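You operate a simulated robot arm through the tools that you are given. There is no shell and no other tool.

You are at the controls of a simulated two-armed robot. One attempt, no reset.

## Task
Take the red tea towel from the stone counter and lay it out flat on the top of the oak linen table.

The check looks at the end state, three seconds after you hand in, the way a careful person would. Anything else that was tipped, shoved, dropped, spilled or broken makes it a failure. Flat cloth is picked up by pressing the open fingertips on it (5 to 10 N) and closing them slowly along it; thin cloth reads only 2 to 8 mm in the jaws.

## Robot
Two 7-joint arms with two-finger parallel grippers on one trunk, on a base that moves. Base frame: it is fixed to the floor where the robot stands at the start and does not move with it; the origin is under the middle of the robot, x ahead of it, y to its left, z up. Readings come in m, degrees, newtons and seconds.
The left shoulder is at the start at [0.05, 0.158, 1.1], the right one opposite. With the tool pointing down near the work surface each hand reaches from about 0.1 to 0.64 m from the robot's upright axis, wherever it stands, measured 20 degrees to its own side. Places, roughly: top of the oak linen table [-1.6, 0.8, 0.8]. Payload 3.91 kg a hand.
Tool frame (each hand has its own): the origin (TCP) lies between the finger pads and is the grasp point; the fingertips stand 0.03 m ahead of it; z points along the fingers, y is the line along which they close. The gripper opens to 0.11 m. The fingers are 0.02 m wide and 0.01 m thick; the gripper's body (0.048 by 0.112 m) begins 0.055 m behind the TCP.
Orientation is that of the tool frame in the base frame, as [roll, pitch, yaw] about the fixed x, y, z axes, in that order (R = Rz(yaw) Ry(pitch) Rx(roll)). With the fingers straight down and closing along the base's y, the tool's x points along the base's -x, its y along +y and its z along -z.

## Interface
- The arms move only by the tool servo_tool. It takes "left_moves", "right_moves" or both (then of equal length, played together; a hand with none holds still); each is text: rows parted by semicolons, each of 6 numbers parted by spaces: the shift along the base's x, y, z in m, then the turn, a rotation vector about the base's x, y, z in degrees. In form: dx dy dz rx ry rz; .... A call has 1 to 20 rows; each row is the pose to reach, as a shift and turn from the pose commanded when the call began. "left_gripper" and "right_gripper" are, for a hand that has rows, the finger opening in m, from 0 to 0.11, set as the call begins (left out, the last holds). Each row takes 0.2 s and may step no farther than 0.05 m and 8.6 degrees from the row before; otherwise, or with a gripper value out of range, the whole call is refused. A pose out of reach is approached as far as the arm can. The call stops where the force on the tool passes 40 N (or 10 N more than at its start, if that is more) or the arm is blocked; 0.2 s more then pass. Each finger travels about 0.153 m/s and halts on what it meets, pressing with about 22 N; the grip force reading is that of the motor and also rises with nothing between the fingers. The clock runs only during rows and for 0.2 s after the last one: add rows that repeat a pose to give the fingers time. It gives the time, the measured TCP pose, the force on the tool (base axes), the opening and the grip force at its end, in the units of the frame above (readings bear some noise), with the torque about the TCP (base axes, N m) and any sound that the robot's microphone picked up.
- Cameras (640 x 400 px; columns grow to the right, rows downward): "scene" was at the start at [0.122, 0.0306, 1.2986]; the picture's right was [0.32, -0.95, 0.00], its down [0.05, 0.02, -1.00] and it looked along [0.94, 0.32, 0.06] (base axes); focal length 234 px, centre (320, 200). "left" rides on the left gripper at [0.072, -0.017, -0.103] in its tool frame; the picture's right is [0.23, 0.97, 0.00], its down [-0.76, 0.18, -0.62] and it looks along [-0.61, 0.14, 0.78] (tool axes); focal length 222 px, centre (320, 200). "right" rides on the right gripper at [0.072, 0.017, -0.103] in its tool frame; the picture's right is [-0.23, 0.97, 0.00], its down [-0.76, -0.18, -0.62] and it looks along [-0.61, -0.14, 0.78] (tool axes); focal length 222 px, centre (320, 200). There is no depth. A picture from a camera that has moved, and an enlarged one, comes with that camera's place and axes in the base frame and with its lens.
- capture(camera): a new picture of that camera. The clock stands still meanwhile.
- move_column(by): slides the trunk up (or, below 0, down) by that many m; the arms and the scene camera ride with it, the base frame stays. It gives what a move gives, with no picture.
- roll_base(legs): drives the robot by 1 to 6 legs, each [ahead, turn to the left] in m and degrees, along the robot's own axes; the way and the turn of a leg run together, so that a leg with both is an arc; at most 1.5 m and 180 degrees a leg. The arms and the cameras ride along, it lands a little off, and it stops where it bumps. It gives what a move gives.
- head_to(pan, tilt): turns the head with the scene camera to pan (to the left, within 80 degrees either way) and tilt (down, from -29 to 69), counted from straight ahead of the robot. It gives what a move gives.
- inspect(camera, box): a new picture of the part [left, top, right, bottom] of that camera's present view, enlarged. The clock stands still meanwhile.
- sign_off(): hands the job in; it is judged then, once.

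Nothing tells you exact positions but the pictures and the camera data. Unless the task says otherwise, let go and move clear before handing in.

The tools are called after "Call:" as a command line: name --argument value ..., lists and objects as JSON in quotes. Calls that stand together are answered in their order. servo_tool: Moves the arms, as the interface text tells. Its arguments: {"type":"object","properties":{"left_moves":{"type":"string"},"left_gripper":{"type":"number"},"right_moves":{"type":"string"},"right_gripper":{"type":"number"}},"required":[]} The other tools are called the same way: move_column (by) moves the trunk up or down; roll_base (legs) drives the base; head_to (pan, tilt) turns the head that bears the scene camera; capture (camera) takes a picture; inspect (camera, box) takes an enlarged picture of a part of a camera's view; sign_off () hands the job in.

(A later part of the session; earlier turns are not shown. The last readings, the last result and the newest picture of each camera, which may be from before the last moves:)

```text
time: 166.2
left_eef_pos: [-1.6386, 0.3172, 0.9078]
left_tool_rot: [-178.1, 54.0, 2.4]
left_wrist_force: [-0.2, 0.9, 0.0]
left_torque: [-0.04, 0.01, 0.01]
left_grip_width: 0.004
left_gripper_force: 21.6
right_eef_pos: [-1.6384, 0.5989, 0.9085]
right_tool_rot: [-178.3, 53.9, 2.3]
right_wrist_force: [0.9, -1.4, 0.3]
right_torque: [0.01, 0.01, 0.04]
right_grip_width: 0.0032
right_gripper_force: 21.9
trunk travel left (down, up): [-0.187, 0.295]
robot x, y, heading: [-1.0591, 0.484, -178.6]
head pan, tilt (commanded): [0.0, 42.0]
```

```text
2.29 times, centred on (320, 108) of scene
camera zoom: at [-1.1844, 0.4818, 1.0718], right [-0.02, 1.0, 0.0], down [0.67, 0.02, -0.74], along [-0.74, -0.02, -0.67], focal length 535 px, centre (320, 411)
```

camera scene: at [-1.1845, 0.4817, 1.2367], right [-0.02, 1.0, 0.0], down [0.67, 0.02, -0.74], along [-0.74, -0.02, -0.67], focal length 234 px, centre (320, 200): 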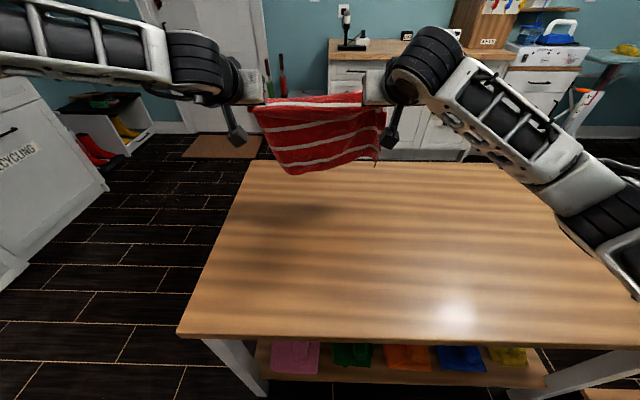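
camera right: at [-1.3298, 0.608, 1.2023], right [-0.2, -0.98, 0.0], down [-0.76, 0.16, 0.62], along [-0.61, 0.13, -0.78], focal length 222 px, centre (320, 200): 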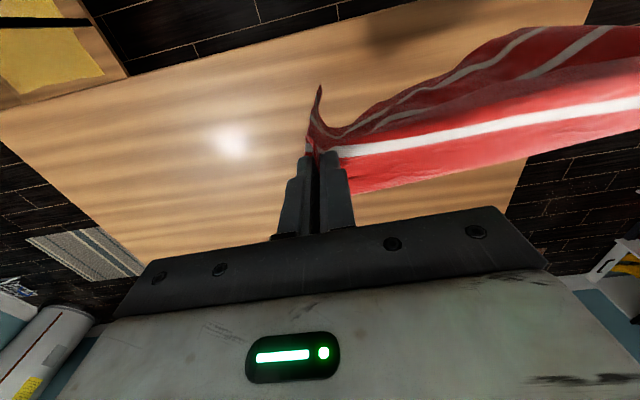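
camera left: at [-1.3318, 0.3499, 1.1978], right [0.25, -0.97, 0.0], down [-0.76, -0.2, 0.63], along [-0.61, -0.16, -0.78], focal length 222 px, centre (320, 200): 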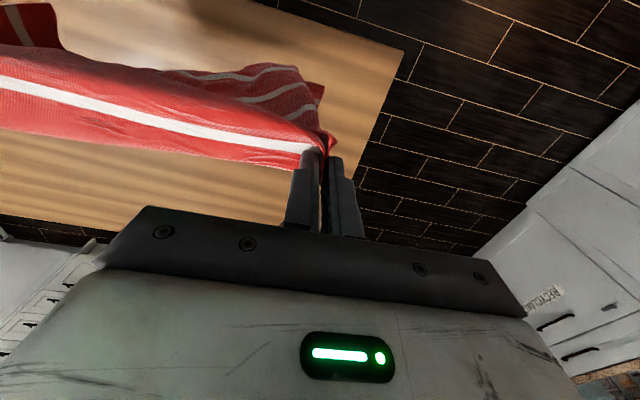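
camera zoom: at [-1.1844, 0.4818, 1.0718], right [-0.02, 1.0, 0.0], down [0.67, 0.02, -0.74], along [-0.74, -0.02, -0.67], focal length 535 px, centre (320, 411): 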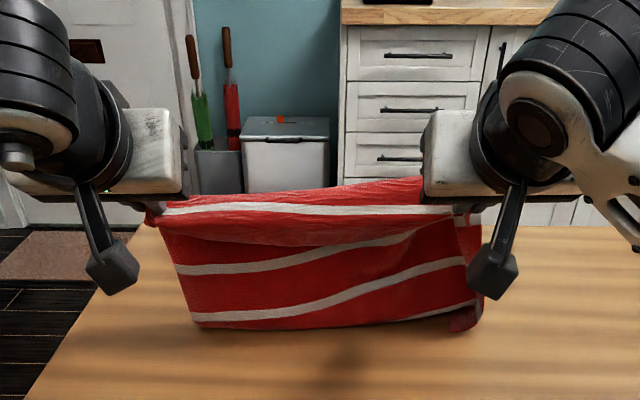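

The far hem is on the table and the cloth is starting to lie down beyond. I continue the pull-back and lowering in small alternating steps.

Call:
servo_tool --left_moves "0.018 0 0 0 -4 0; 0.035 0 0 0 -8 0" --right_moves "0.018 0 0 0 -4 0; 0.035 0 0 0 -8 0"

Call:
move_column --by -0.03

Call:
servo_tool --left_moves "0.018 0 0 0 -5 0; 0.035 0 0 0 -10 0" --right_moves "0.018 0 0 0 -5 0; 0.035 0 0 0 -10 0"

Call:
inspect --camera "scene" --box '[180, 20, 460, 195]'

```text
time: 166.8
left_eef_pos: [-1.6028, 0.3157, 0.9082]
left_tool_rot: [-178.6, 46.1, 2.0]
left_wrist_force: [-1.3, 1.6, 0.4]
left_torque: [0.02, -0.01, -0.05]
left_grip_width: 0.0039
left_gripper_force: 22.0
right_eef_pos: [-1.6026, 0.5987, 0.9082]
right_tool_rot: [-178.7, 46.0, 1.8]
right_wrist_force: [0.3, -0.7, 0.4]
right_torque: [-0.05, -0.01, 0.04]
right_grip_width: 0.0033
right_gripper_force: 21.8
trunk travel left (down, up): [-0.187, 0.295]
robot x, y, heading: [-1.058, 0.4809, -178.4]
head pan, tilt (commanded): [0.0, 42.0]
```

```text
time: 167.6
left_eef_pos: [-1.6052, 0.3175, 0.8759]
left_tool_rot: [-178.6, 46.1, 2.0]
left_wrist_force: [-1.0, 0.4, -0.2]
left_torque: [0.06, 0.0, 0.01]
left_grip_width: 0.004
left_gripper_force: 21.9
right_eef_pos: [-1.6025, 0.5981, 0.8791]
right_tool_rot: [-178.7, 46.1, 1.8]
right_wrist_force: [0.6, -0.1, -0.3]
right_torque: [0.01, 0.01, 0.05]
right_grip_width: 0.0031
right_gripper_force: 21.7
trunk travel left (down, up): [-0.157, 0.325]
robot x, y, heading: [-1.0561, 0.4822, -178.9]
head pan, tilt (commanded): [0.0, 42.0]
```

```text
time: 168.2
left_eef_pos: [-1.5681, 0.3167, 0.8785]
left_tool_rot: [-179.0, 36.1, 1.6]
left_wrist_force: [0.8, 0.1, -0.6]
left_torque: [0.03, 0.0, 0.0]
left_grip_width: 0.0037
left_gripper_force: 22.3
right_eef_pos: [-1.5661, 0.5982, 0.8756]
right_tool_rot: [-178.9, 36.0, 1.8]
right_wrist_force: [-0.4, -1.5, -0.1]
right_torque: [0.0, -0.01, 0.03]
right_grip_width: 0.003
right_gripper_force: 22.4
trunk travel left (down, up): [-0.157, 0.325]
robot x, y, heading: [-1.062, 0.4818, -178.4]
head pan, tilt (commanded): [0.0, 42.0]
```

```text
2.29 times, centred on (320, 108) of scene
camera zoom: at [-1.1845, 0.4818, 1.0418], right [-0.02, 1.0, 0.0], down [0.67, 0.02, -0.74], along [-0.74, -0.02, -0.67], focal length 535 px, centre (320, 411)
```

zoom: 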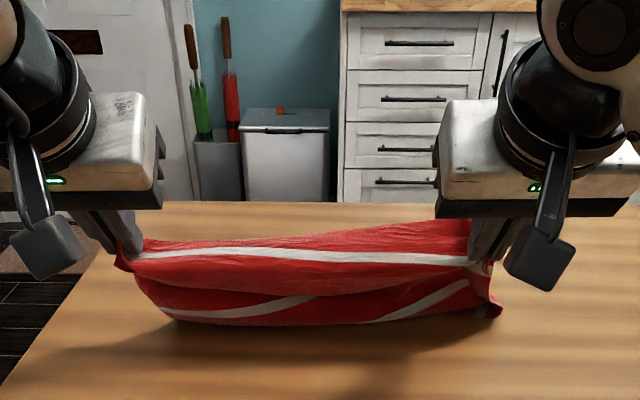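

It's laying down well behind the curtain. I continue with two more cycles.

Call:
move_column --by -0.03

Call:
servo_tool --left_moves "0.018 0 0 0 -5 0; 0.035 0 0 0 -10 0" --right_moves "0.018 0 0 0 -5 0; 0.035 0 0 0 -10 0"

Call:
move_column --by -0.03

Call:
servo_tool --left_moves "0.018 0 0 0 -5 0; 0.035 0 0 0 -10 0" --right_moves "0.018 0 0 0 -5 0; 0.035 0 0 0 -10 0"

Call:
capture --camera "scene"

Call:
capture --camera "left"

Call:
capture --camera "right"

```text
time: 168.9
left_eef_pos: [-1.5671, 0.3146, 0.8504]
left_tool_rot: [-178.9, 36.3, 1.9]
left_wrist_force: [-0.1, 1.2, -0.7]
left_torque: [0.06, 0.02, -0.02]
left_grip_width: 0.0042
left_gripper_force: 21.5
right_eef_pos: [-1.5653, 0.5985, 0.855]
right_tool_rot: [-178.9, 36.9, 1.7]
right_wrist_force: [-0.7, -1.1, -0.8]
right_torque: [0.02, -0.05, 0.07]
right_grip_width: 0.003
right_gripper_force: 21.6
trunk travel left (down, up): [-0.127, 0.355]
robot x, y, heading: [-1.0596, 0.4851, -178.5]
head pan, tilt (commanded): [0.0, 42.0]
```

```text
time: 169.5
left_eef_pos: [-1.5329, 0.3156, 0.8475]
left_tool_rot: [-179.4, 26.1, 1.5]
left_wrist_force: [0.2, 1.5, 0.1]
left_torque: [0.03, 0.02, 0.01]
left_grip_width: 0.0037
left_gripper_force: 21.9
right_eef_pos: [-1.5301, 0.5984, 0.8458]
right_tool_rot: [-179.5, 25.9, 1.6]
right_wrist_force: [0.1, -1.6, 0.1]
right_torque: [-0.01, -0.02, 0.0]
right_grip_width: 0.003
right_gripper_force: 22.1
trunk travel left (down, up): [-0.127, 0.355]
robot x, y, heading: [-1.0572, 0.4825, -178.6]
head pan, tilt (commanded): [0.0, 42.0]
```

```text
time: 170.3
left_eef_pos: [-1.534, 0.3161, 0.8179]
left_tool_rot: [-179.3, 26.2, 1.5]
left_wrist_force: [1.0, 1.7, -0.6]
left_torque: [0.03, 0.04, 0.01]
left_grip_width: 0.004
left_gripper_force: 22.1
right_eef_pos: [-1.5317, 0.5995, 0.817]
right_tool_rot: [-179.4, 26.0, 1.5]
right_wrist_force: [0.1, -1.9, 0.0]
right_torque: [-0.01, -0.02, 0.02]
right_grip_width: 0.0032
right_gripper_force: 22.1
trunk travel left (down, up): [-0.097, 0.385]
robot x, y, heading: [-1.0619, 0.4824, -178.5]
head pan, tilt (commanded): [0.0, 42.0]
```

```text
time: 170.9
left_eef_pos: [-1.4985, 0.3159, 0.8167]
left_tool_rot: [-179.6, 16.1, 1.4]
left_wrist_force: [0.2, 1.6, -0.2]
left_torque: [0.07, 0.0, -0.04]
left_grip_width: 0.0038
left_gripper_force: 22.4
right_eef_pos: [-1.4961, 0.5983, 0.8167]
right_tool_rot: [-179.8, 15.9, 1.3]
right_wrist_force: [0.6, -1.2, 0.1]
right_torque: [-0.06, 0.0, 0.04]
right_grip_width: 0.003
right_gripper_force: 22.4
trunk travel left (down, up): [-0.097, 0.385]
robot x, y, heading: [-1.0584, 0.4829, -178.8]
head pan, tilt (commanded): [0.0, 42.0]
```

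```text
taken
camera scene: at [-1.1846, 0.4818, 0.9817], right [-0.02, 1.0, 0.0], down [0.67, 0.02, -0.74], along [-0.74, -0.02, -0.67], focal length 234 px, centre (320, 200)
```

scene: 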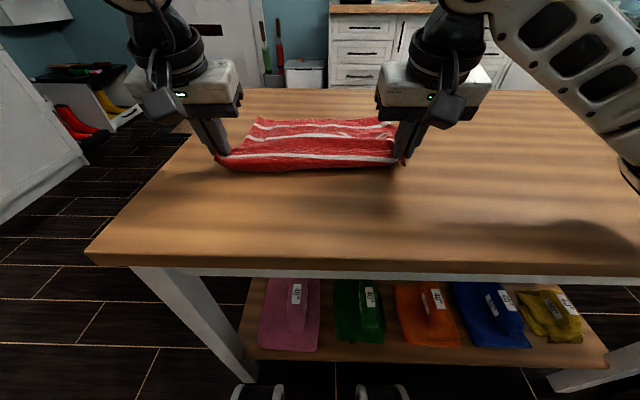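

```text
taken
camera left: at [-1.3998, 0.3341, 0.8954], right [0.24, -0.97, -0.07], down [-0.56, -0.2, 0.81], along [-0.8, -0.16, -0.58], focal length 222 px, centre (320, 200)
```

left: 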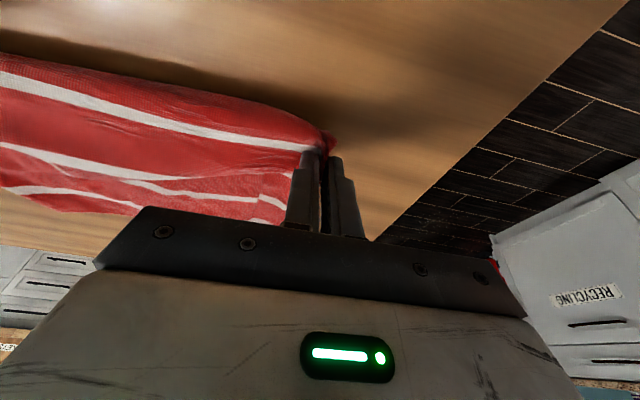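

```text
taken
camera right: at [-1.3983, 0.5834, 0.8976], right [-0.2, -0.98, 0.06], down [-0.56, 0.16, 0.81], along [-0.8, 0.13, -0.58], focal length 222 px, centre (320, 200)
```

right: 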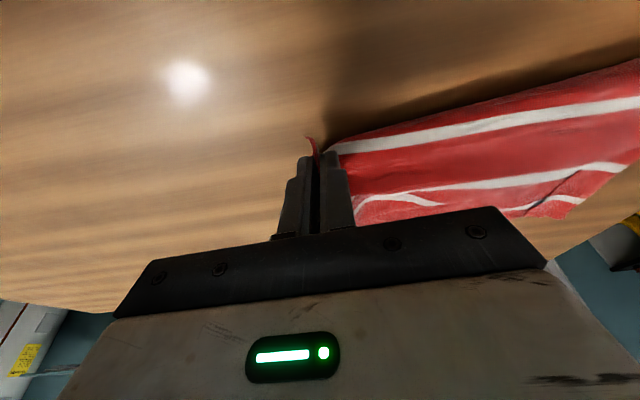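

The towel is mostly laid: far hem at about x −1.72, near hem at the hands at −1.50. I lower the last bit and pull the near hem back gently to take out the pleat.

Call:
move_column --by -0.015

Call:
servo_tool --left_moves "0.015 0 0 0 -4 0; 0.03 0 0 0 -8 0; 0.04 0 0 0 -12 0; 0.05 0 0 0 -16 0; 0.05 0 0 0 -16 0" --right_moves "0.015 0 0 0 -4 0; 0.03 0 0 0 -8 0; 0.04 0 0 0 -12 0; 0.05 0 0 0 -16 0; 0.05 0 0 0 -16 0"

Call:
inspect --camera "scene" --box '[180, 80, 460, 255]'

Call:
capture --camera "right"

```text
time: 171.5
left_eef_pos: [-1.4983, 0.3172, 0.8016]
left_tool_rot: [-179.6, 16.2, 1.3]
left_wrist_force: [-0.3, 0.9, 0.5]
left_torque: [0.04, 0.0, -0.01]
left_grip_width: 0.0037
left_gripper_force: 22.0
right_eef_pos: [-1.4946, 0.598, 0.8006]
right_tool_rot: [-179.7, 16.1, 1.4]
right_wrist_force: [0.6, -0.1, 0.5]
right_torque: [0.01, -0.02, 0.03]
right_grip_width: 0.0033
right_gripper_force: 21.7
trunk travel left (down, up): [-0.082, 0.4]
robot x, y, heading: [-1.0557, 0.4831, -178.4]
head pan, tilt (commanded): [0.0, 42.0]
```

```text
time: 172.7
left_eef_pos: [-1.4499, 0.3163, 0.8011]
left_tool_rot: [180.0, 0.1, 1.4]
left_wrist_force: [0.2, 0.8, 0.2]
left_torque: [0.03, 0.01, 0.07]
left_grip_width: 0.0038
left_gripper_force: 22.2
right_eef_pos: [-1.4471, 0.5982, 0.802]
right_tool_rot: [-179.9, -0.1, 1.3]
right_wrist_force: [0.8, -0.2, -0.5]
right_torque: [-0.03, 0.02, 0.01]
right_grip_width: 0.003
right_gripper_force: 22.4
trunk travel left (down, up): [-0.082, 0.4]
robot x, y, heading: [-1.0575, 0.482, -178.6]
head pan, tilt (commanded): [0.0, 42.0]
```

```text
2.29 times, centred on (320, 168) of scene
camera zoom: at [-1.1845, 0.4817, 0.9668], right [-0.02, 1.0, 0.0], down [0.67, 0.02, -0.74], along [-0.74, -0.02, -0.67], focal length 535 px, centre (320, 274)
```

zoom: 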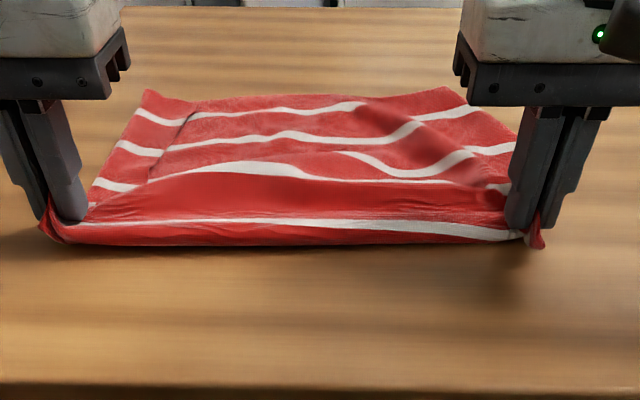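

```text
taken
camera right: at [-1.3749, 0.5837, 0.9071], right [-0.2, -0.98, 0.0], down [-0.77, 0.16, 0.62], along [-0.61, 0.13, -0.78], focal length 222 px, centre (320, 200)
```

right: 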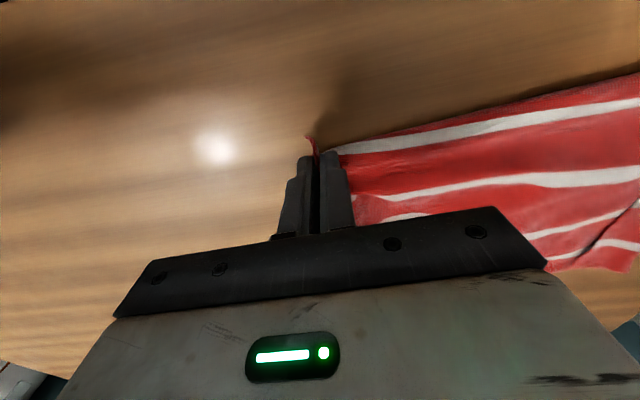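

The towel is now laid out nearly flat, near hem along x ≈ −1.45, entirely on the table, with a few wrinkles. I spread the hands slightly and draw back a little more to straighten it.

Call:
servo_tool --left_moves "0.008 -0.002 0 0 0 0; 0.016 -0.004 0 0 0 0; 0.024 -0.005 -0.002 0 0 0; 0.03 -0.006 -0.004 0 0 0; 0.03 -0.006 -0.004 0 0 0" --right_moves "0.008 0.002 0 0 0 0; 0.016 0.004 0 0 0 0; 0.024 0.005 -0.002 0 0 0; 0.03 0.006 -0.004 0 0 0; 0.03 0.006 -0.004 0 0 0"

Call:
inspect --camera "scene" --box '[180, 80, 460, 255]'

```text
time: 173.9
left_eef_pos: [-1.4188, 0.311, 0.7985]
left_tool_rot: [180.0, 0.3, 1.5]
left_wrist_force: [-0.4, 8.2, 1.6]
left_torque: [0.23, 0.05, 0.03]
left_grip_width: 0.004
left_gripper_force: 21.6
right_eef_pos: [-1.4161, 0.6027, 0.799]
right_tool_rot: [179.8, 0.1, 1.4]
right_wrist_force: [0.8, -8.0, 0.0]
right_torque: [-0.22, 0.0, 0.12]
right_grip_width: 0.0033
right_gripper_force: 22.1
trunk travel left (down, up): [-0.082, 0.4]
robot x, y, heading: [-1.0537, 0.4831, -178.6]
head pan, tilt (commanded): [0.0, 42.0]
```

```text
2.29 times, centred on (320, 168) of scene
camera zoom: at [-1.1845, 0.4818, 0.9668], right [-0.02, 1.0, 0.0], down [0.67, 0.02, -0.74], along [-0.74, -0.02, -0.67], focal length 535 px, centre (320, 274)
```

zoom: 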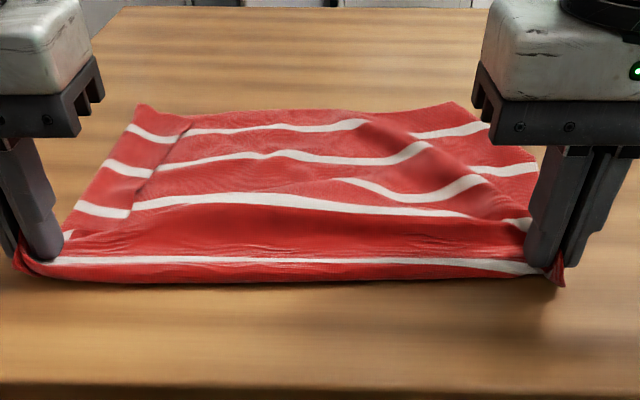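

The hem is taut and the towel lies flat apart from two shallow creases. I lower the fingertips to the table and then open slowly with light pressure so the pinched ridges spread.

Call:
servo_tool --left_moves "0 0.001 -0.003 0 0 0; 0 0.002 -0.005 0 0 0; 0 0.002 -0.006 0 0 0" --right_moves "0 -0.001 -0.003 0 0 0; 0 -0.002 -0.005 0 0 0; 0 -0.002 -0.006 0 0 0"

```text
time: 174.7
left_eef_pos: [-1.4184, 0.3121, 0.7932]
left_tool_rot: [180.0, 0.5, 1.4]
left_wrist_force: [-1.7, 0.2, 16.5]
left_torque: [0.04, 0.14, 0.04]
left_grip_width: 0.0041
left_gripper_force: 22.5
right_eef_pos: [-1.4159, 0.6016, 0.7937]
right_tool_rot: [179.9, 0.2, 1.3]
right_wrist_force: [0.2, -2.9, 6.4]
right_torque: [-0.09, 0.01, 0.03]
right_grip_width: 0.0033
right_gripper_force: 21.9
trunk travel left (down, up): [-0.082, 0.4]
robot x, y, heading: [-1.0606, 0.4837, -178.7]
head pan, tilt (commanded): [0.0, 42.0]
```

Call:
servo_tool --left_moves "0 0 0.0008 0 0 0; 0 0 0.0008 0 0 0" --right_moves "0 0 0 0 0 0; 0 0 0 0 0 0" --left_gripper 0.008 --right_gripper 0.008

Call:
servo_tool --left_moves "0 0 0 0 0 0; 0 0 0 0 0 0" --right_moves "0 0 0 0 0 0; 0 0 0 0 0 0" --left_gripper 0.014 --right_gripper 0.014

Call:
servo_tool --left_moves "0 0 0 0 0 0; 0 0 0 0 0 0" --right_moves "0 0 0 0 0 0; 0 0 0 0 0 0" --left_gripper 0.022 --right_gripper 0.022

Call:
servo_tool --left_moves "0 0 0 0 0 0; 0 0 0 0 0 0" --right_moves "0 0 0 0 0 0; 0 0 0 0 0 0" --left_gripper 0.032 --right_gripper 0.032

Call:
inspect --camera "left" --box '[160, 0, 480, 200]'

Call:
inspect --camera "right" --box '[160, 0, 480, 200]'

```text
time: 175.3
left_eef_pos: [-1.4186, 0.3113, 0.7934]
left_tool_rot: [180.0, 0.3, 1.4]
left_wrist_force: [-2.1, -2.0, 17.1]
left_torque: [0.02, 0.24, 0.06]
left_grip_width: 0.0077
left_gripper_force: 0.1
right_eef_pos: [-1.4165, 0.6018, 0.7919]
right_tool_rot: [180.0, 0.2, 1.3]
right_wrist_force: [-0.6, -1.5, 4.8]
right_torque: [-0.01, 0.02, 0.04]
right_grip_width: 0.0088
right_gripper_force: 0.5
trunk travel left (down, up): [-0.082, 0.4]
robot x, y, heading: [-1.0591, 0.4814, -178.5]
head pan, tilt (commanded): [0.0, 42.0]
```

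```text
time: 175.9
left_eef_pos: [-1.4179, 0.3133, 0.7926]
left_tool_rot: [-180.0, 0.3, 1.5]
left_wrist_force: [-0.8, -5.3, 20.9]
left_torque: [0.01, 0.17, 0.07]
left_grip_width: 0.0115
left_gripper_force: 0.0
right_eef_pos: [-1.4166, 0.6015, 0.7933]
right_tool_rot: [180.0, 0.1, 1.3]
right_wrist_force: [-0.3, 0.0, 3.5]
right_torque: [-0.02, -0.02, 0.01]
right_grip_width: 0.0138
right_gripper_force: 0.0
trunk travel left (down, up): [-0.082, 0.4]
robot x, y, heading: [-1.0602, 0.4814, -178.6]
head pan, tilt (commanded): [0.0, 42.0]
```

```text
time: 176.5
left_eef_pos: [-1.4187, 0.3131, 0.7917]
left_tool_rot: [180.0, 0.3, 1.5]
left_wrist_force: [-0.3, -4.8, 20.2]
left_torque: [0.12, 0.17, 0.06]
left_grip_width: 0.0193
left_gripper_force: 0.2
right_eef_pos: [-1.4169, 0.6026, 0.7924]
right_tool_rot: [-179.9, 0.1, 1.3]
right_wrist_force: [0.0, 0.0, 2.3]
right_torque: [0.01, 0.02, 0.04]
right_grip_width: 0.0216
right_gripper_force: 0.0
trunk travel left (down, up): [-0.082, 0.4]
robot x, y, heading: [-1.0635, 0.4806, -178.7]
head pan, tilt (commanded): [0.0, 42.0]
```

```text
time: 177.1
left_eef_pos: [-1.4184, 0.3121, 0.7922]
left_tool_rot: [180.0, 0.3, 1.5]
left_wrist_force: [0.0, -4.7, 21.2]
left_torque: [0.21, 0.16, -0.01]
left_grip_width: 0.0296
left_gripper_force: 0.0
right_eef_pos: [-1.4155, 0.6018, 0.7932]
right_tool_rot: [179.9, 0.2, 1.3]
right_wrist_force: [-0.7, -1.2, 4.0]
right_torque: [0.03, 0.0, -0.03]
right_grip_width: 0.0317
right_gripper_force: 0.0
trunk travel left (down, up): [-0.082, 0.4]
robot x, y, heading: [-1.0561, 0.4809, -178.3]
head pan, tilt (commanded): [0.0, 42.0]
```

```text
2.00 times, centred on (320, 100) of left
camera zoom: at [-1.3448, 0.3308, 0.8953], right [0.25, -0.97, 0.0], down [-0.75, -0.2, 0.63], along [-0.61, -0.16, -0.78], focal length 444 px, centre (320, 400)
```

zoom: 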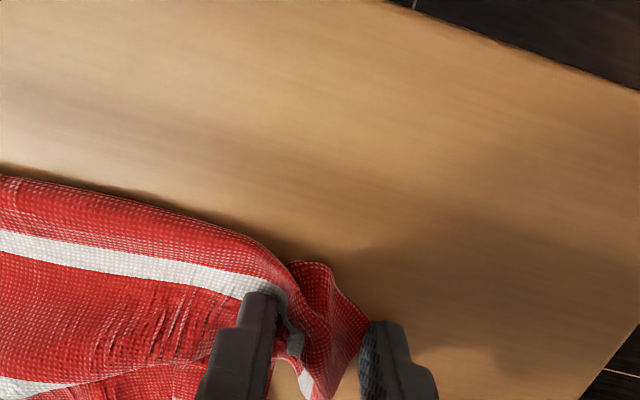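

```text
2.00 times, centred on (320, 100) of right
camera zoom: at [-1.3437, 0.5871, 0.8976], right [-0.2, -0.98, 0.0], down [-0.76, 0.16, 0.62], along [-0.61, 0.13, -0.78], focal length 444 px, centre (320, 400)
```

zoom: 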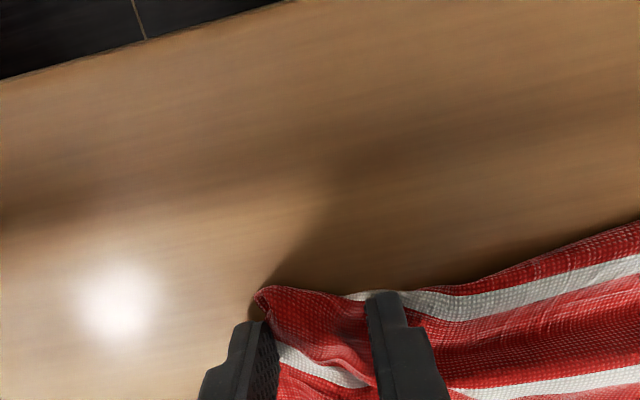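

The ridges opened up. I lift both hands straight up and clear, then look from above.

Call:
servo_tool --left_moves "0 0 0.005 0 0 0; 0 0 0.015 0 0 0; 0 0 0.04 0 0 0; 0.01 0 0.08 0 0 0; 0.02 -0.02 0.12 0 0 0; 0.03 -0.04 0.15 0 0 0; 0.03 -0.05 0.17 0 0 0; 0.03 -0.05 0.17 0 0 0" --right_moves "0 0 0.005 0 0 0; 0 0 0.015 0 0 0; 0 0 0.04 0 0 0; 0.01 0 0.08 0 0 0; 0.02 0.02 0.12 0 0 0; 0.03 0.04 0.15 0 0 0; 0.03 0.06 0.17 0 0 0; 0.03 0.06 0.17 0 0 0"

Call:
move_column --by 0.25

Call:
head_to --pan 0 --tilt 56

Call:
capture --camera "scene"

Call:
inspect --camera "scene" --box '[200, 80, 440, 260]'

```text
time: 178.9
left_eef_pos: [-1.3866, 0.2613, 0.962]
left_tool_rot: [-180.0, 0.2, 1.5]
left_wrist_force: [0.4, -0.1, 0.4]
left_torque: [0.03, 0.01, -0.01]
left_grip_width: 0.0321
left_gripper_force: 0.1
right_eef_pos: [-1.3879, 0.6605, 0.9618]
right_tool_rot: [179.8, 0.0, 1.4]
right_wrist_force: [0.6, 0.1, 0.5]
right_torque: [-0.02, 0.01, 0.0]
right_grip_width: 0.032
right_gripper_force: 0.1
trunk travel left (down, up): [-0.082, 0.4]
robot x, y, heading: [-1.0589, 0.4841, -178.7]
head pan, tilt (commanded): [0.0, 42.0]
```

```text
time: 181.5
left_eef_pos: [-1.3866, 0.2601, 1.2117]
left_tool_rot: [180.0, 0.0, 1.5]
left_wrist_force: [0.7, -0.1, 1.0]
left_torque: [-0.01, 0.0, 0.03]
left_grip_width: 0.0321
left_gripper_force: 0.0
right_eef_pos: [-1.3875, 0.66, 1.212]
right_tool_rot: [179.8, 0.1, 1.3]
right_wrist_force: [-0.1, 0.3, -0.2]
right_torque: [-0.04, -0.02, 0.02]
right_grip_width: 0.0318
right_gripper_force: 0.0
trunk travel left (down, up): [-0.332, 0.15]
robot x, y, heading: [-1.0591, 0.4834, -178.9]
head pan, tilt (commanded): [0.0, 42.0]
```

```text
time: 182.2
left_eef_pos: [-1.3863, 0.2608, 1.2113]
left_tool_rot: [180.0, 0.2, 1.3]
left_wrist_force: [0.3, -0.5, -0.1]
left_torque: [-0.02, -0.03, 0.04]
left_grip_width: 0.0321
left_gripper_force: 0.1
right_eef_pos: [-1.3868, 0.6612, 1.2119]
right_tool_rot: [180.0, 0.0, 1.3]
right_wrist_force: [-0.6, -0.5, -0.1]
right_torque: [0.0, 0.0, -0.01]
right_grip_width: 0.0321
right_gripper_force: 0.1
trunk travel left (down, up): [-0.332, 0.15]
robot x, y, heading: [-1.0574, 0.4826, -178.7]
head pan, tilt (commanded): [0.0, 56.0]
```

```text
taken
camera scene: at [-1.172, 0.482, 1.1978], right [-0.02, 1.0, 0.0], down [0.83, 0.02, -0.56], along [-0.56, -0.01, -0.83], focal length 234 px, centre (320, 200)
```

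scene: 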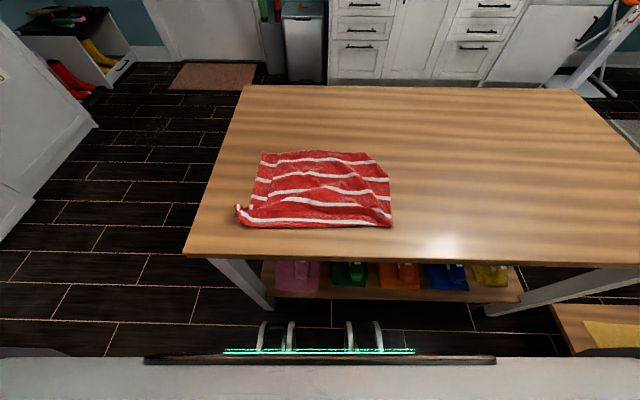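

```text
2.22 times, centred on (320, 170) of scene
camera zoom: at [-1.172, 0.482, 1.1978], right [-0.02, 1.0, 0.0], down [0.83, 0.02, -0.56], along [-0.56, -0.01, -0.83], focal length 520 px, centre (320, 267)
```

zoom: 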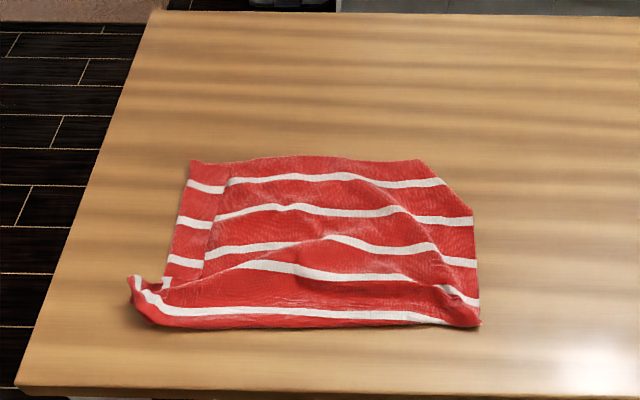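

The towel now lies on the table, roughly flat, but wrinkled: it spans x −1.40 to −1.63 and y 0.30 to 0.64, the near-left corner is curled and the far-right corner is tucked under. I look closer with the wrist cameras before fixing those corners.

Call:
servo_tool --right_moves "0 0 -0.04 0 0 0; -0.01 0 -0.08 0 0 0; -0.03 0 -0.12 0 0 0; -0.05 0 -0.16 0 0 0; -0.05 0 -0.18 0 0 0; -0.05 0 -0.18 0 0 0" --left_moves "0.01 0 -0.04 0 0 0; 0.02 0 -0.08 0 0 0; 0.03 0 -0.12 0 0 0; 0.03 0 -0.16 0 0 0; 0.03 0 -0.18 0 0 0; 0.03 0 -0.18 0 0 0"

Call:
capture --camera "right"

Call:
capture --camera "left"

```text
time: 183.7
left_eef_pos: [-1.3557, 0.259, 1.0325]
left_tool_rot: [-180.0, 0.1, 1.4]
left_wrist_force: [0.1, 0.5, 0.6]
left_torque: [0.0, -0.02, 0.01]
left_grip_width: 0.0319
left_gripper_force: 0.3
right_eef_pos: [-1.4371, 0.6597, 1.0292]
right_tool_rot: [180.0, 0.1, 1.4]
right_wrist_force: [0.4, 0.7, 0.0]
right_torque: [0.01, 0.02, 0.0]
right_grip_width: 0.0319
right_gripper_force: 0.1
trunk travel left (down, up): [-0.332, 0.15]
robot x, y, heading: [-1.0595, 0.4821, -178.3]
head pan, tilt (commanded): [0.0, 56.0]
```

```text
taken
camera right: at [-1.365, 0.6453, 1.1333], right [-0.2, -0.98, 0.0], down [-0.76, 0.16, 0.62], along [-0.61, 0.13, -0.78], focal length 222 px, centre (320, 200)
```

right: 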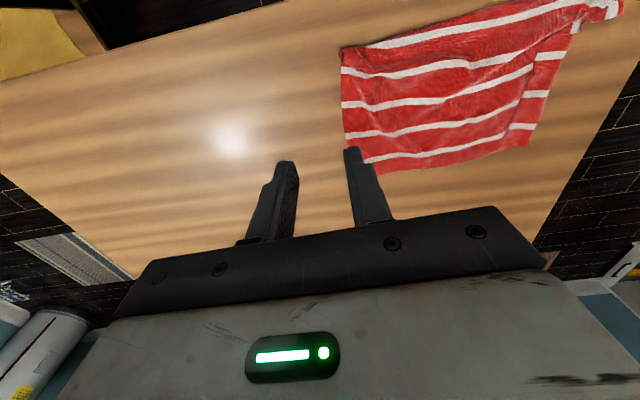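

```text
taken
camera left: at [-1.2819, 0.2781, 1.1359], right [0.25, -0.97, 0.0], down [-0.76, -0.2, 0.63], along [-0.61, -0.16, -0.78], focal length 222 px, centre (320, 200)
```

left: 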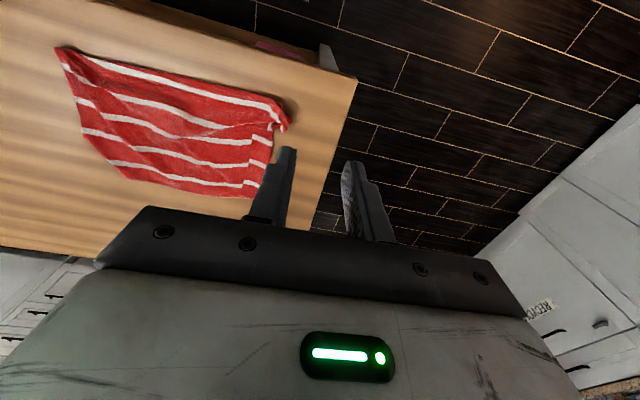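

Call:
inspect --camera "right" --box '[320, 0, 640, 200]'

Call:
inspect --camera "left" --box '[40, 20, 320, 220]'

```text
2.00 times, centred on (480, 100) of right
camera zoom: at [-1.365, 0.6453, 1.1333], right [-0.2, -0.98, 0.0], down [-0.76, 0.16, 0.62], along [-0.61, 0.13, -0.78], focal length 444 px, centre (0, 400)
```

zoom: 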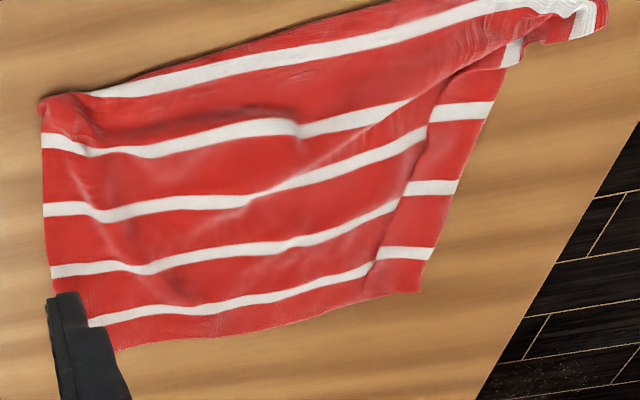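

```text
2.00 times, centred on (180, 120) of left
camera zoom: at [-1.2819, 0.2781, 1.1359], right [0.25, -0.97, 0.0], down [-0.76, -0.2, 0.63], along [-0.61, -0.16, -0.78], focal length 444 px, centre (600, 360)
```

zoom: 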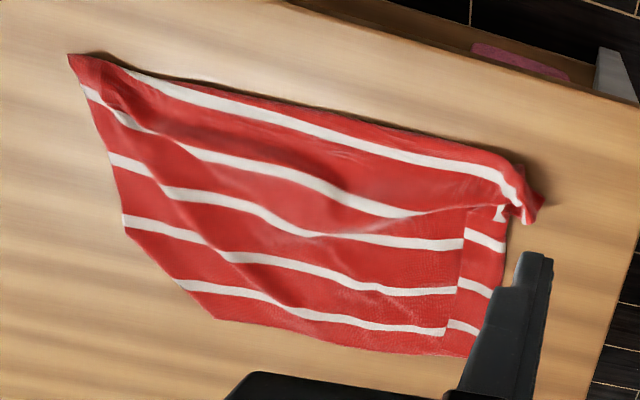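

I can now see it well: a pleat along the left edge, a curled near-left corner, and the far-right corner tucked under. First I fix the far-right corner: the right hand will pinch the right edge near (−1.545, 0.628), lift so the tucked corner drops free, and lay it back outward.

Call:
move_column --by -0.18

Call:
servo_tool --right_moves "-0.03 -0.005 0 0 0 0; -0.06 -0.015 0 0 0 0; -0.09 -0.025 0 0 0 0; -0.108 -0.032 0 0 0 0; -0.108 -0.032 -0.02 0 0 0; -0.108 -0.032 -0.035 0 0 0; -0.108 -0.032 -0.035 0 0 0" --right_gripper 0.034

Call:
inspect --camera "right" --box '[160, 0, 480, 200]'

```text
time: 185.7
left_eef_pos: [-1.3549, 0.2602, 0.8536]
left_tool_rot: [180.0, 0.1, 1.4]
left_wrist_force: [0.3, 0.6, 0.7]
left_torque: [-0.01, -0.03, 0.01]
left_grip_width: 0.0322
left_gripper_force: 0.1
right_eef_pos: [-1.4375, 0.6602, 0.8489]
right_tool_rot: [179.9, 0.1, 1.2]
right_wrist_force: [0.5, -0.6, 0.2]
right_torque: [-0.01, -0.01, 0.02]
right_grip_width: 0.032
right_gripper_force: 0.1
trunk travel left (down, up): [-0.152, 0.33]
robot x, y, heading: [-1.0579, 0.48, -179.0]
head pan, tilt (commanded): [0.0, 56.0]
```

```text
time: 187.2
left_eef_pos: [-1.3557, 0.2597, 0.8538]
left_tool_rot: [180.0, 0.2, 1.4]
left_wrist_force: [-0.6, -0.2, -0.3]
left_torque: [0.03, 0.01, -0.01]
left_grip_width: 0.0318
left_gripper_force: 0.1
right_eef_pos: [-1.5439, 0.628, 0.8137]
right_tool_rot: [179.8, 0.1, 1.4]
right_wrist_force: [-0.3, -0.2, -0.7]
right_torque: [-0.02, 0.02, 0.0]
right_grip_width: 0.0342
right_gripper_force: 0.0
trunk travel left (down, up): [-0.152, 0.33]
robot x, y, heading: [-1.0636, 0.4822, -178.4]
head pan, tilt (commanded): [0.0, 56.0]
```

```text
2.00 times, centred on (320, 100) of right
camera zoom: at [-1.4721, 0.6127, 0.9184], right [-0.2, -0.98, 0.0], down [-0.76, 0.16, 0.62], along [-0.61, 0.13, -0.78], focal length 444 px, centre (320, 400)
```

zoom: 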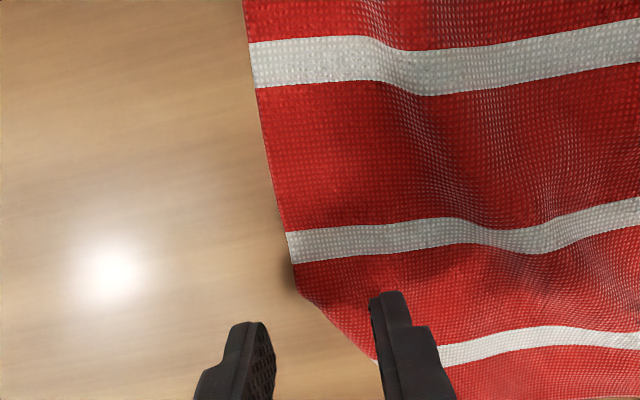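

The edge is single-layered up to the fold. I shift the grasp 3 cm nearer, lower to contact and pinch the edge there.

Call:
servo_tool --right_moves "0.014 0 0 0 0 0; 0.028 -0.002 0 0 0 0; 0.028 -0.002 -0.008 0 0 0; 0.028 -0.002 -0.014 0 0 0; 0.028 -0.002 -0.018 0 0 0; 0.028 -0.002 -0.02 0 0 0; 0.028 -0.002 -0.0215 0 0 0"

```text
time: 188.8
left_eef_pos: [-1.3556, 0.261, 0.8539]
left_tool_rot: [-179.9, 0.2, 1.4]
left_wrist_force: [-0.4, 0.3, 0.4]
left_torque: [0.02, -0.01, 0.03]
left_grip_width: 0.0318
left_gripper_force: 0.0
right_eef_pos: [-1.5162, 0.6258, 0.7931]
right_tool_rot: [180.0, 0.1, 1.2]
right_wrist_force: [-0.3, -0.5, -0.5]
right_torque: [0.01, 0.02, -0.03]
right_grip_width: 0.0341
right_gripper_force: 0.1
trunk travel left (down, up): [-0.152, 0.33]
robot x, y, heading: [-1.06, 0.4842, -178.6]
head pan, tilt (commanded): [0.0, 56.0]
```

Call:
servo_tool --right_moves "0 0 -0.001 0 0 0; 0 0 -0.002 0 0 0; 0 0 -0.003 0 0 0; 0 0 -0.003 0 0 0"

```text
time: 189.8
left_eef_pos: [-1.3544, 0.2595, 0.8543]
left_tool_rot: [180.0, 0.2, 1.4]
left_wrist_force: [0.9, 0.2, -1.1]
left_torque: [0.0, 0.0, 0.0]
left_grip_width: 0.0321
left_gripper_force: 0.1
right_eef_pos: [-1.5167, 0.6266, 0.7911]
right_tool_rot: [179.9, 0.3, 1.3]
right_wrist_force: [-2.6, 0.4, 8.5]
right_torque: [-0.19, 0.03, -0.07]
right_grip_width: 0.034
right_gripper_force: 0.2
trunk travel left (down, up): [-0.152, 0.33]
robot x, y, heading: [-1.0621, 0.4851, -178.6]
head pan, tilt (commanded): [0.0, 56.0]
```

The right hand presses at 8.5 N. I close slowly.

Call:
servo_tool --right_moves "0 0 0 0 0 0; 0 0 0 0 0 0" --right_gripper 0.027

Call:
servo_tool --right_moves "0 0 0 0 0 0; 0 0 0 0 0 0" --right_gripper 0.02

Call:
servo_tool --right_moves "0 0 0 0 0 0; 0 0 0 0 0 0" --right_gripper 0.013

Call:
servo_tool --right_moves "0 0 0 0 0 0; 0 0 0 0 0 0" --right_gripper 0.007

Call:
servo_tool --right_moves "0 0 0 0 0 0; 0 0 0 0 0 0; 0 0 0 0 0 0; 0 0 0 0 0 0" --right_gripper 0.0

Call:
inspect --camera "right" --box '[160, 0, 480, 200]'

```text
time: 190.4
left_eef_pos: [-1.3549, 0.2597, 0.8548]
left_tool_rot: [-180.0, 0.2, 1.4]
left_wrist_force: [0.2, -0.3, 0.3]
left_torque: [-0.04, 0.02, -0.03]
left_grip_width: 0.0321
left_gripper_force: 0.1
right_eef_pos: [-1.5176, 0.6274, 0.7917]
right_tool_rot: [179.9, 0.1, 1.4]
right_wrist_force: [-1.9, -2.7, 13.1]
right_torque: [-0.29, 0.08, -0.01]
right_grip_width: 0.0283
right_gripper_force: 1.0
trunk travel left (down, up): [-0.152, 0.33]
robot x, y, heading: [-1.0565, 0.4824, -178.7]
head pan, tilt (commanded): [0.0, 56.0]
```

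```text
time: 191.1
left_eef_pos: [-1.3541, 0.2607, 0.8539]
left_tool_rot: [-180.0, 0.2, 1.4]
left_wrist_force: [1.2, 0.3, 0.3]
left_torque: [0.0, 0.0, -0.01]
left_grip_width: 0.0319
left_gripper_force: 0.0
right_eef_pos: [-1.5163, 0.6273, 0.7915]
right_tool_rot: [-180.0, 0.2, 1.4]
right_wrist_force: [0.7, 4.4, 16.8]
right_torque: [-0.1, -0.06, -0.03]
right_grip_width: 0.0179
right_gripper_force: 0.0
trunk travel left (down, up): [-0.152, 0.33]
robot x, y, heading: [-1.0576, 0.4828, -178.4]
head pan, tilt (commanded): [0.0, 56.0]
```

```text
time: 191.7
left_eef_pos: [-1.3546, 0.2601, 0.8542]
left_tool_rot: [180.0, 0.2, 1.4]
left_wrist_force: [-0.3, 0.5, 0.0]
left_torque: [0.0, 0.0, 0.0]
left_grip_width: 0.0321
left_gripper_force: 0.0
right_eef_pos: [-1.516, 0.6264, 0.7919]
right_tool_rot: [179.8, 0.2, 1.3]
right_wrist_force: [0.9, 2.2, 17.2]
right_torque: [-0.13, -0.05, 0.01]
right_grip_width: 0.0118
right_gripper_force: 0.1
trunk travel left (down, up): [-0.152, 0.33]
robot x, y, heading: [-1.0622, 0.4815, -178.6]
head pan, tilt (commanded): [0.0, 56.0]
```

```text
time: 192.2
left_eef_pos: [-1.3549, 0.2598, 0.8542]
left_tool_rot: [180.0, 0.2, 1.4]
left_wrist_force: [-1.1, 1.1, -0.2]
left_torque: [0.0, 0.01, -0.01]
left_grip_width: 0.032
left_gripper_force: 0.0
right_eef_pos: [-1.5166, 0.6258, 0.7902]
right_tool_rot: [179.9, 0.1, 1.4]
right_wrist_force: [-0.4, -2.1, 18.4]
right_torque: [-0.12, 0.01, 0.04]
right_grip_width: 0.005
right_gripper_force: 9.6
trunk travel left (down, up): [-0.152, 0.33]
robot x, y, heading: [-1.0589, 0.4808, -178.7]
head pan, tilt (commanded): [0.0, 56.0]
```

```text
time: 193.2
left_eef_pos: [-1.3538, 0.2598, 0.8547]
left_tool_rot: [-179.9, 0.2, 1.4]
left_wrist_force: [-0.2, 0.5, -0.5]
left_torque: [-0.02, 0.0, 0.01]
left_grip_width: 0.032
left_gripper_force: 0.0
right_eef_pos: [-1.5159, 0.6262, 0.7916]
right_tool_rot: [-180.0, 0.2, 1.1]
right_wrist_force: [0.7, -1.9, 20.4]
right_torque: [-0.21, -0.02, -0.01]
right_grip_width: 0.0026
right_gripper_force: 21.7
trunk travel left (down, up): [-0.152, 0.33]
robot x, y, heading: [-1.0579, 0.4823, -178.7]
head pan, tilt (commanded): [0.0, 56.0]
```

```text
2.00 times, centred on (320, 100) of right
camera zoom: at [-1.4439, 0.6111, 0.8958], right [-0.2, -0.98, 0.0], down [-0.76, 0.16, 0.63], along [-0.61, 0.13, -0.78], focal length 444 px, centre (320, 400)
```

zoom: 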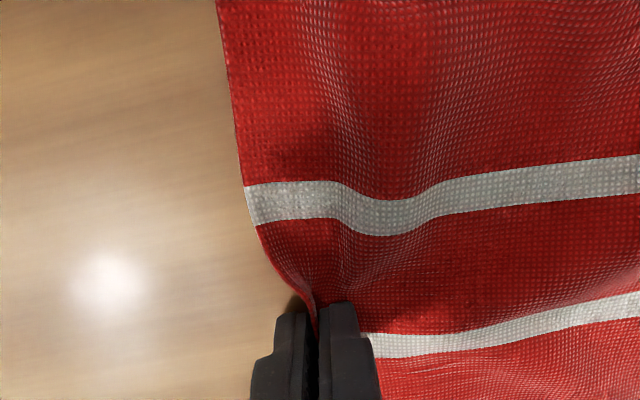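

The edge is pinched (2.6 mm). I lift it about 12 cm and look whether the tucked corner drops free.

Call:
servo_tool --right_moves "0 0 0.02 0 0 0; 0 0 0.05 0 0 0; 0 0.005 0.08 0 0 0; 0 0.01 0.11 0 0 0; 0 0.01 0.13 0 0 0; 0 0.01 0.13 0 0 0; 0 0.01 0.13 0 0 0"

Call:
capture --camera "scene"

Call:
capture --camera "right"

```text
time: 194.8
left_eef_pos: [-1.3551, 0.259, 0.8541]
left_tool_rot: [-180.0, 0.2, 1.4]
left_wrist_force: [0.4, 1.0, -0.2]
left_torque: [-0.01, -0.05, 0.04]
left_grip_width: 0.0321
left_gripper_force: 0.1
right_eef_pos: [-1.5183, 0.636, 0.9183]
right_tool_rot: [179.8, 0.1, 1.3]
right_wrist_force: [0.5, -0.5, 1.6]
right_torque: [-0.02, 0.01, -0.01]
right_grip_width: 0.0018
right_gripper_force: 22.2
trunk travel left (down, up): [-0.152, 0.33]
robot x, y, heading: [-1.062, 0.4809, -178.7]
head pan, tilt (commanded): [0.0, 56.0]
```

```text
taken
camera scene: at [-1.172, 0.4821, 1.0178], right [-0.02, 1.0, 0.0], down [0.83, 0.02, -0.56], along [-0.56, -0.01, -0.83], focal length 234 px, centre (320, 200)
```

scene: 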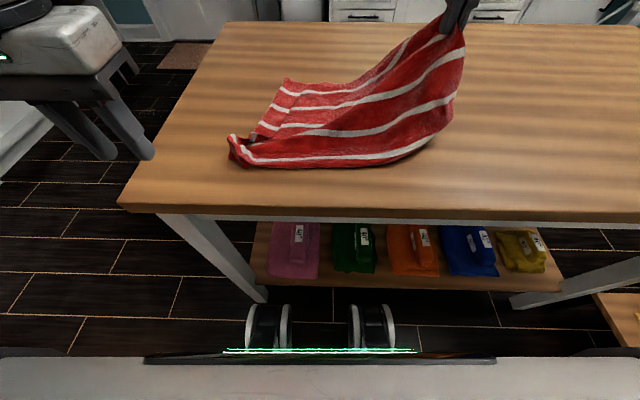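

```text
taken
camera right: at [-1.4461, 0.6218, 1.0234], right [-0.2, -0.98, 0.0], down [-0.77, 0.16, 0.62], along [-0.61, 0.13, -0.78], focal length 222 px, centre (320, 200)
```

right: 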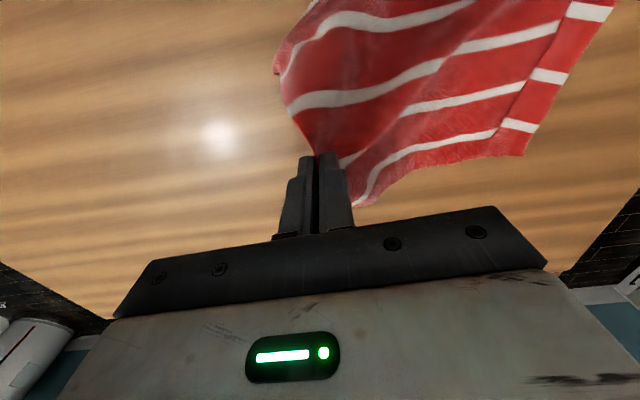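

Call:
inspect --camera "scene" --box '[360, 0, 520, 120]'

Call:
inspect --camera "right" --box '[240, 60, 560, 230]'

```text
3.33 times, centred on (440, 60) of scene
camera zoom: at [-1.172, 0.4821, 1.0178], right [-0.02, 1.0, 0.0], down [0.83, 0.02, -0.56], along [-0.56, -0.01, -0.83], focal length 781 px, centre (-80, 667)
```

zoom: 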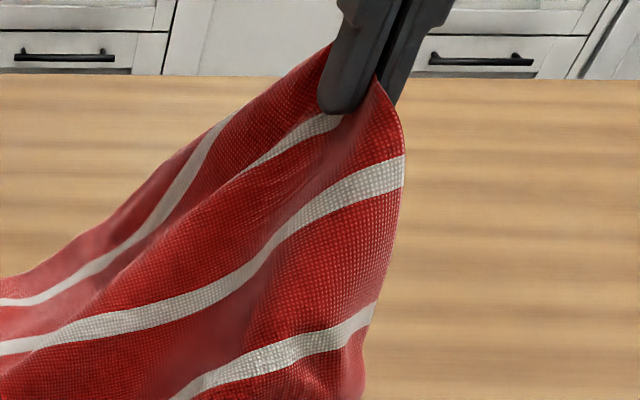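

```text
2.00 times, centred on (400, 145) of right
camera zoom: at [-1.4461, 0.6218, 1.0234], right [-0.2, -0.98, 0.0], down [-0.77, 0.16, 0.62], along [-0.61, 0.13, -0.78], focal length 444 px, centre (160, 310)
```

zoom: 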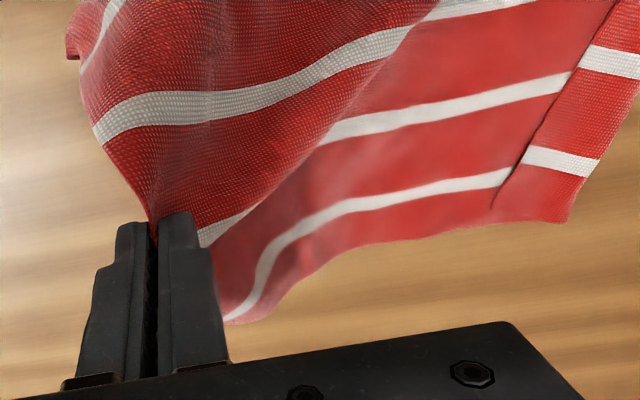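

I lift it further so the corner surely frees, and turn the left hand's camera towards it to check.

Call:
servo_tool --right_moves "0 0 0.02 0 0 0; 0 0 0.05 0 0 0; 0 0 0.08 0 0 0; 0 0 0.1 0 0 0; 0 0 0.1 0 0 0; 0 0 0.1 0 0 0; 0 0 0.1 0 0 0" --left_moves "0 0 0.02 0 0 -8; 0 0 0.05 0 0 -16; 0 0 0.08 0 0 -24; 0 0 0.1 0 0 -32; 0 0 0.12 0 0 -40; 0 0 0.12 0 0 -48; 0 0 0.12 0 0 -52"

Call:
capture --camera "left"

Call:
capture --camera "scene"

```text
time: 196.4
left_eef_pos: [-1.3554, 0.2606, 0.9733]
left_tool_rot: [180.0, 0.2, -50.7]
left_wrist_force: [-0.8, 0.4, -0.6]
left_torque: [0.02, -0.01, 0.01]
left_grip_width: 0.0321
left_gripper_force: 0.0
right_eef_pos: [-1.518, 0.6375, 1.0194]
right_tool_rot: [-179.9, 0.1, 1.5]
right_wrist_force: [-0.9, 0.2, -0.2]
right_torque: [-0.01, 0.0, 0.0]
right_grip_width: 0.0017
right_gripper_force: 22.3
trunk travel left (down, up): [-0.152, 0.33]
robot x, y, heading: [-1.0571, 0.4813, -178.4]
head pan, tilt (commanded): [0.0, 56.0]
```

```text
taken
camera left: at [-1.2954, 0.2139, 1.0763], right [-0.61, -0.79, 0.0], down [-0.62, 0.48, 0.63], along [-0.5, 0.38, -0.78], focal length 222 px, centre (320, 200)
```

left: 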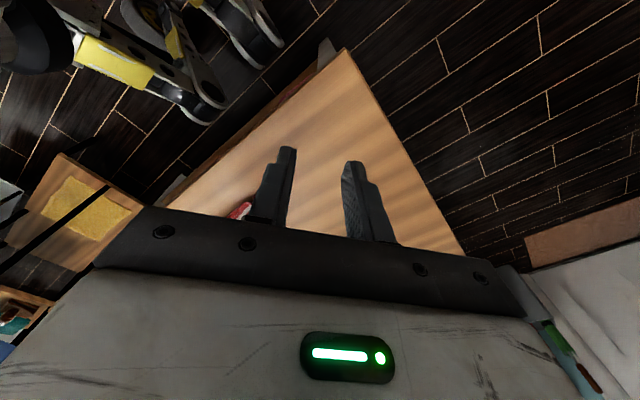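

```text
taken
camera scene: at [-1.172, 0.482, 1.0178], right [-0.02, 1.0, 0.0], down [0.83, 0.02, -0.56], along [-0.56, -0.01, -0.83], focal length 234 px, centre (320, 200)
```

scene: 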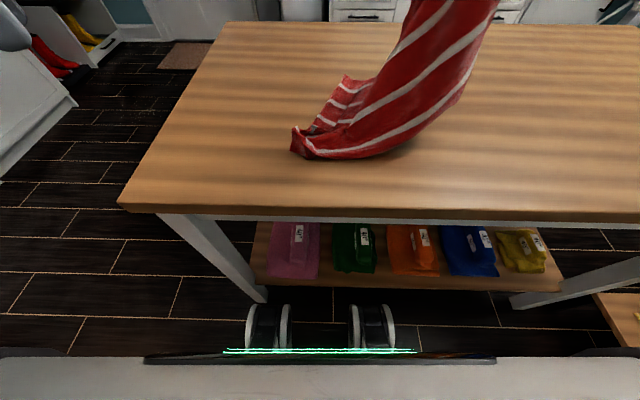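

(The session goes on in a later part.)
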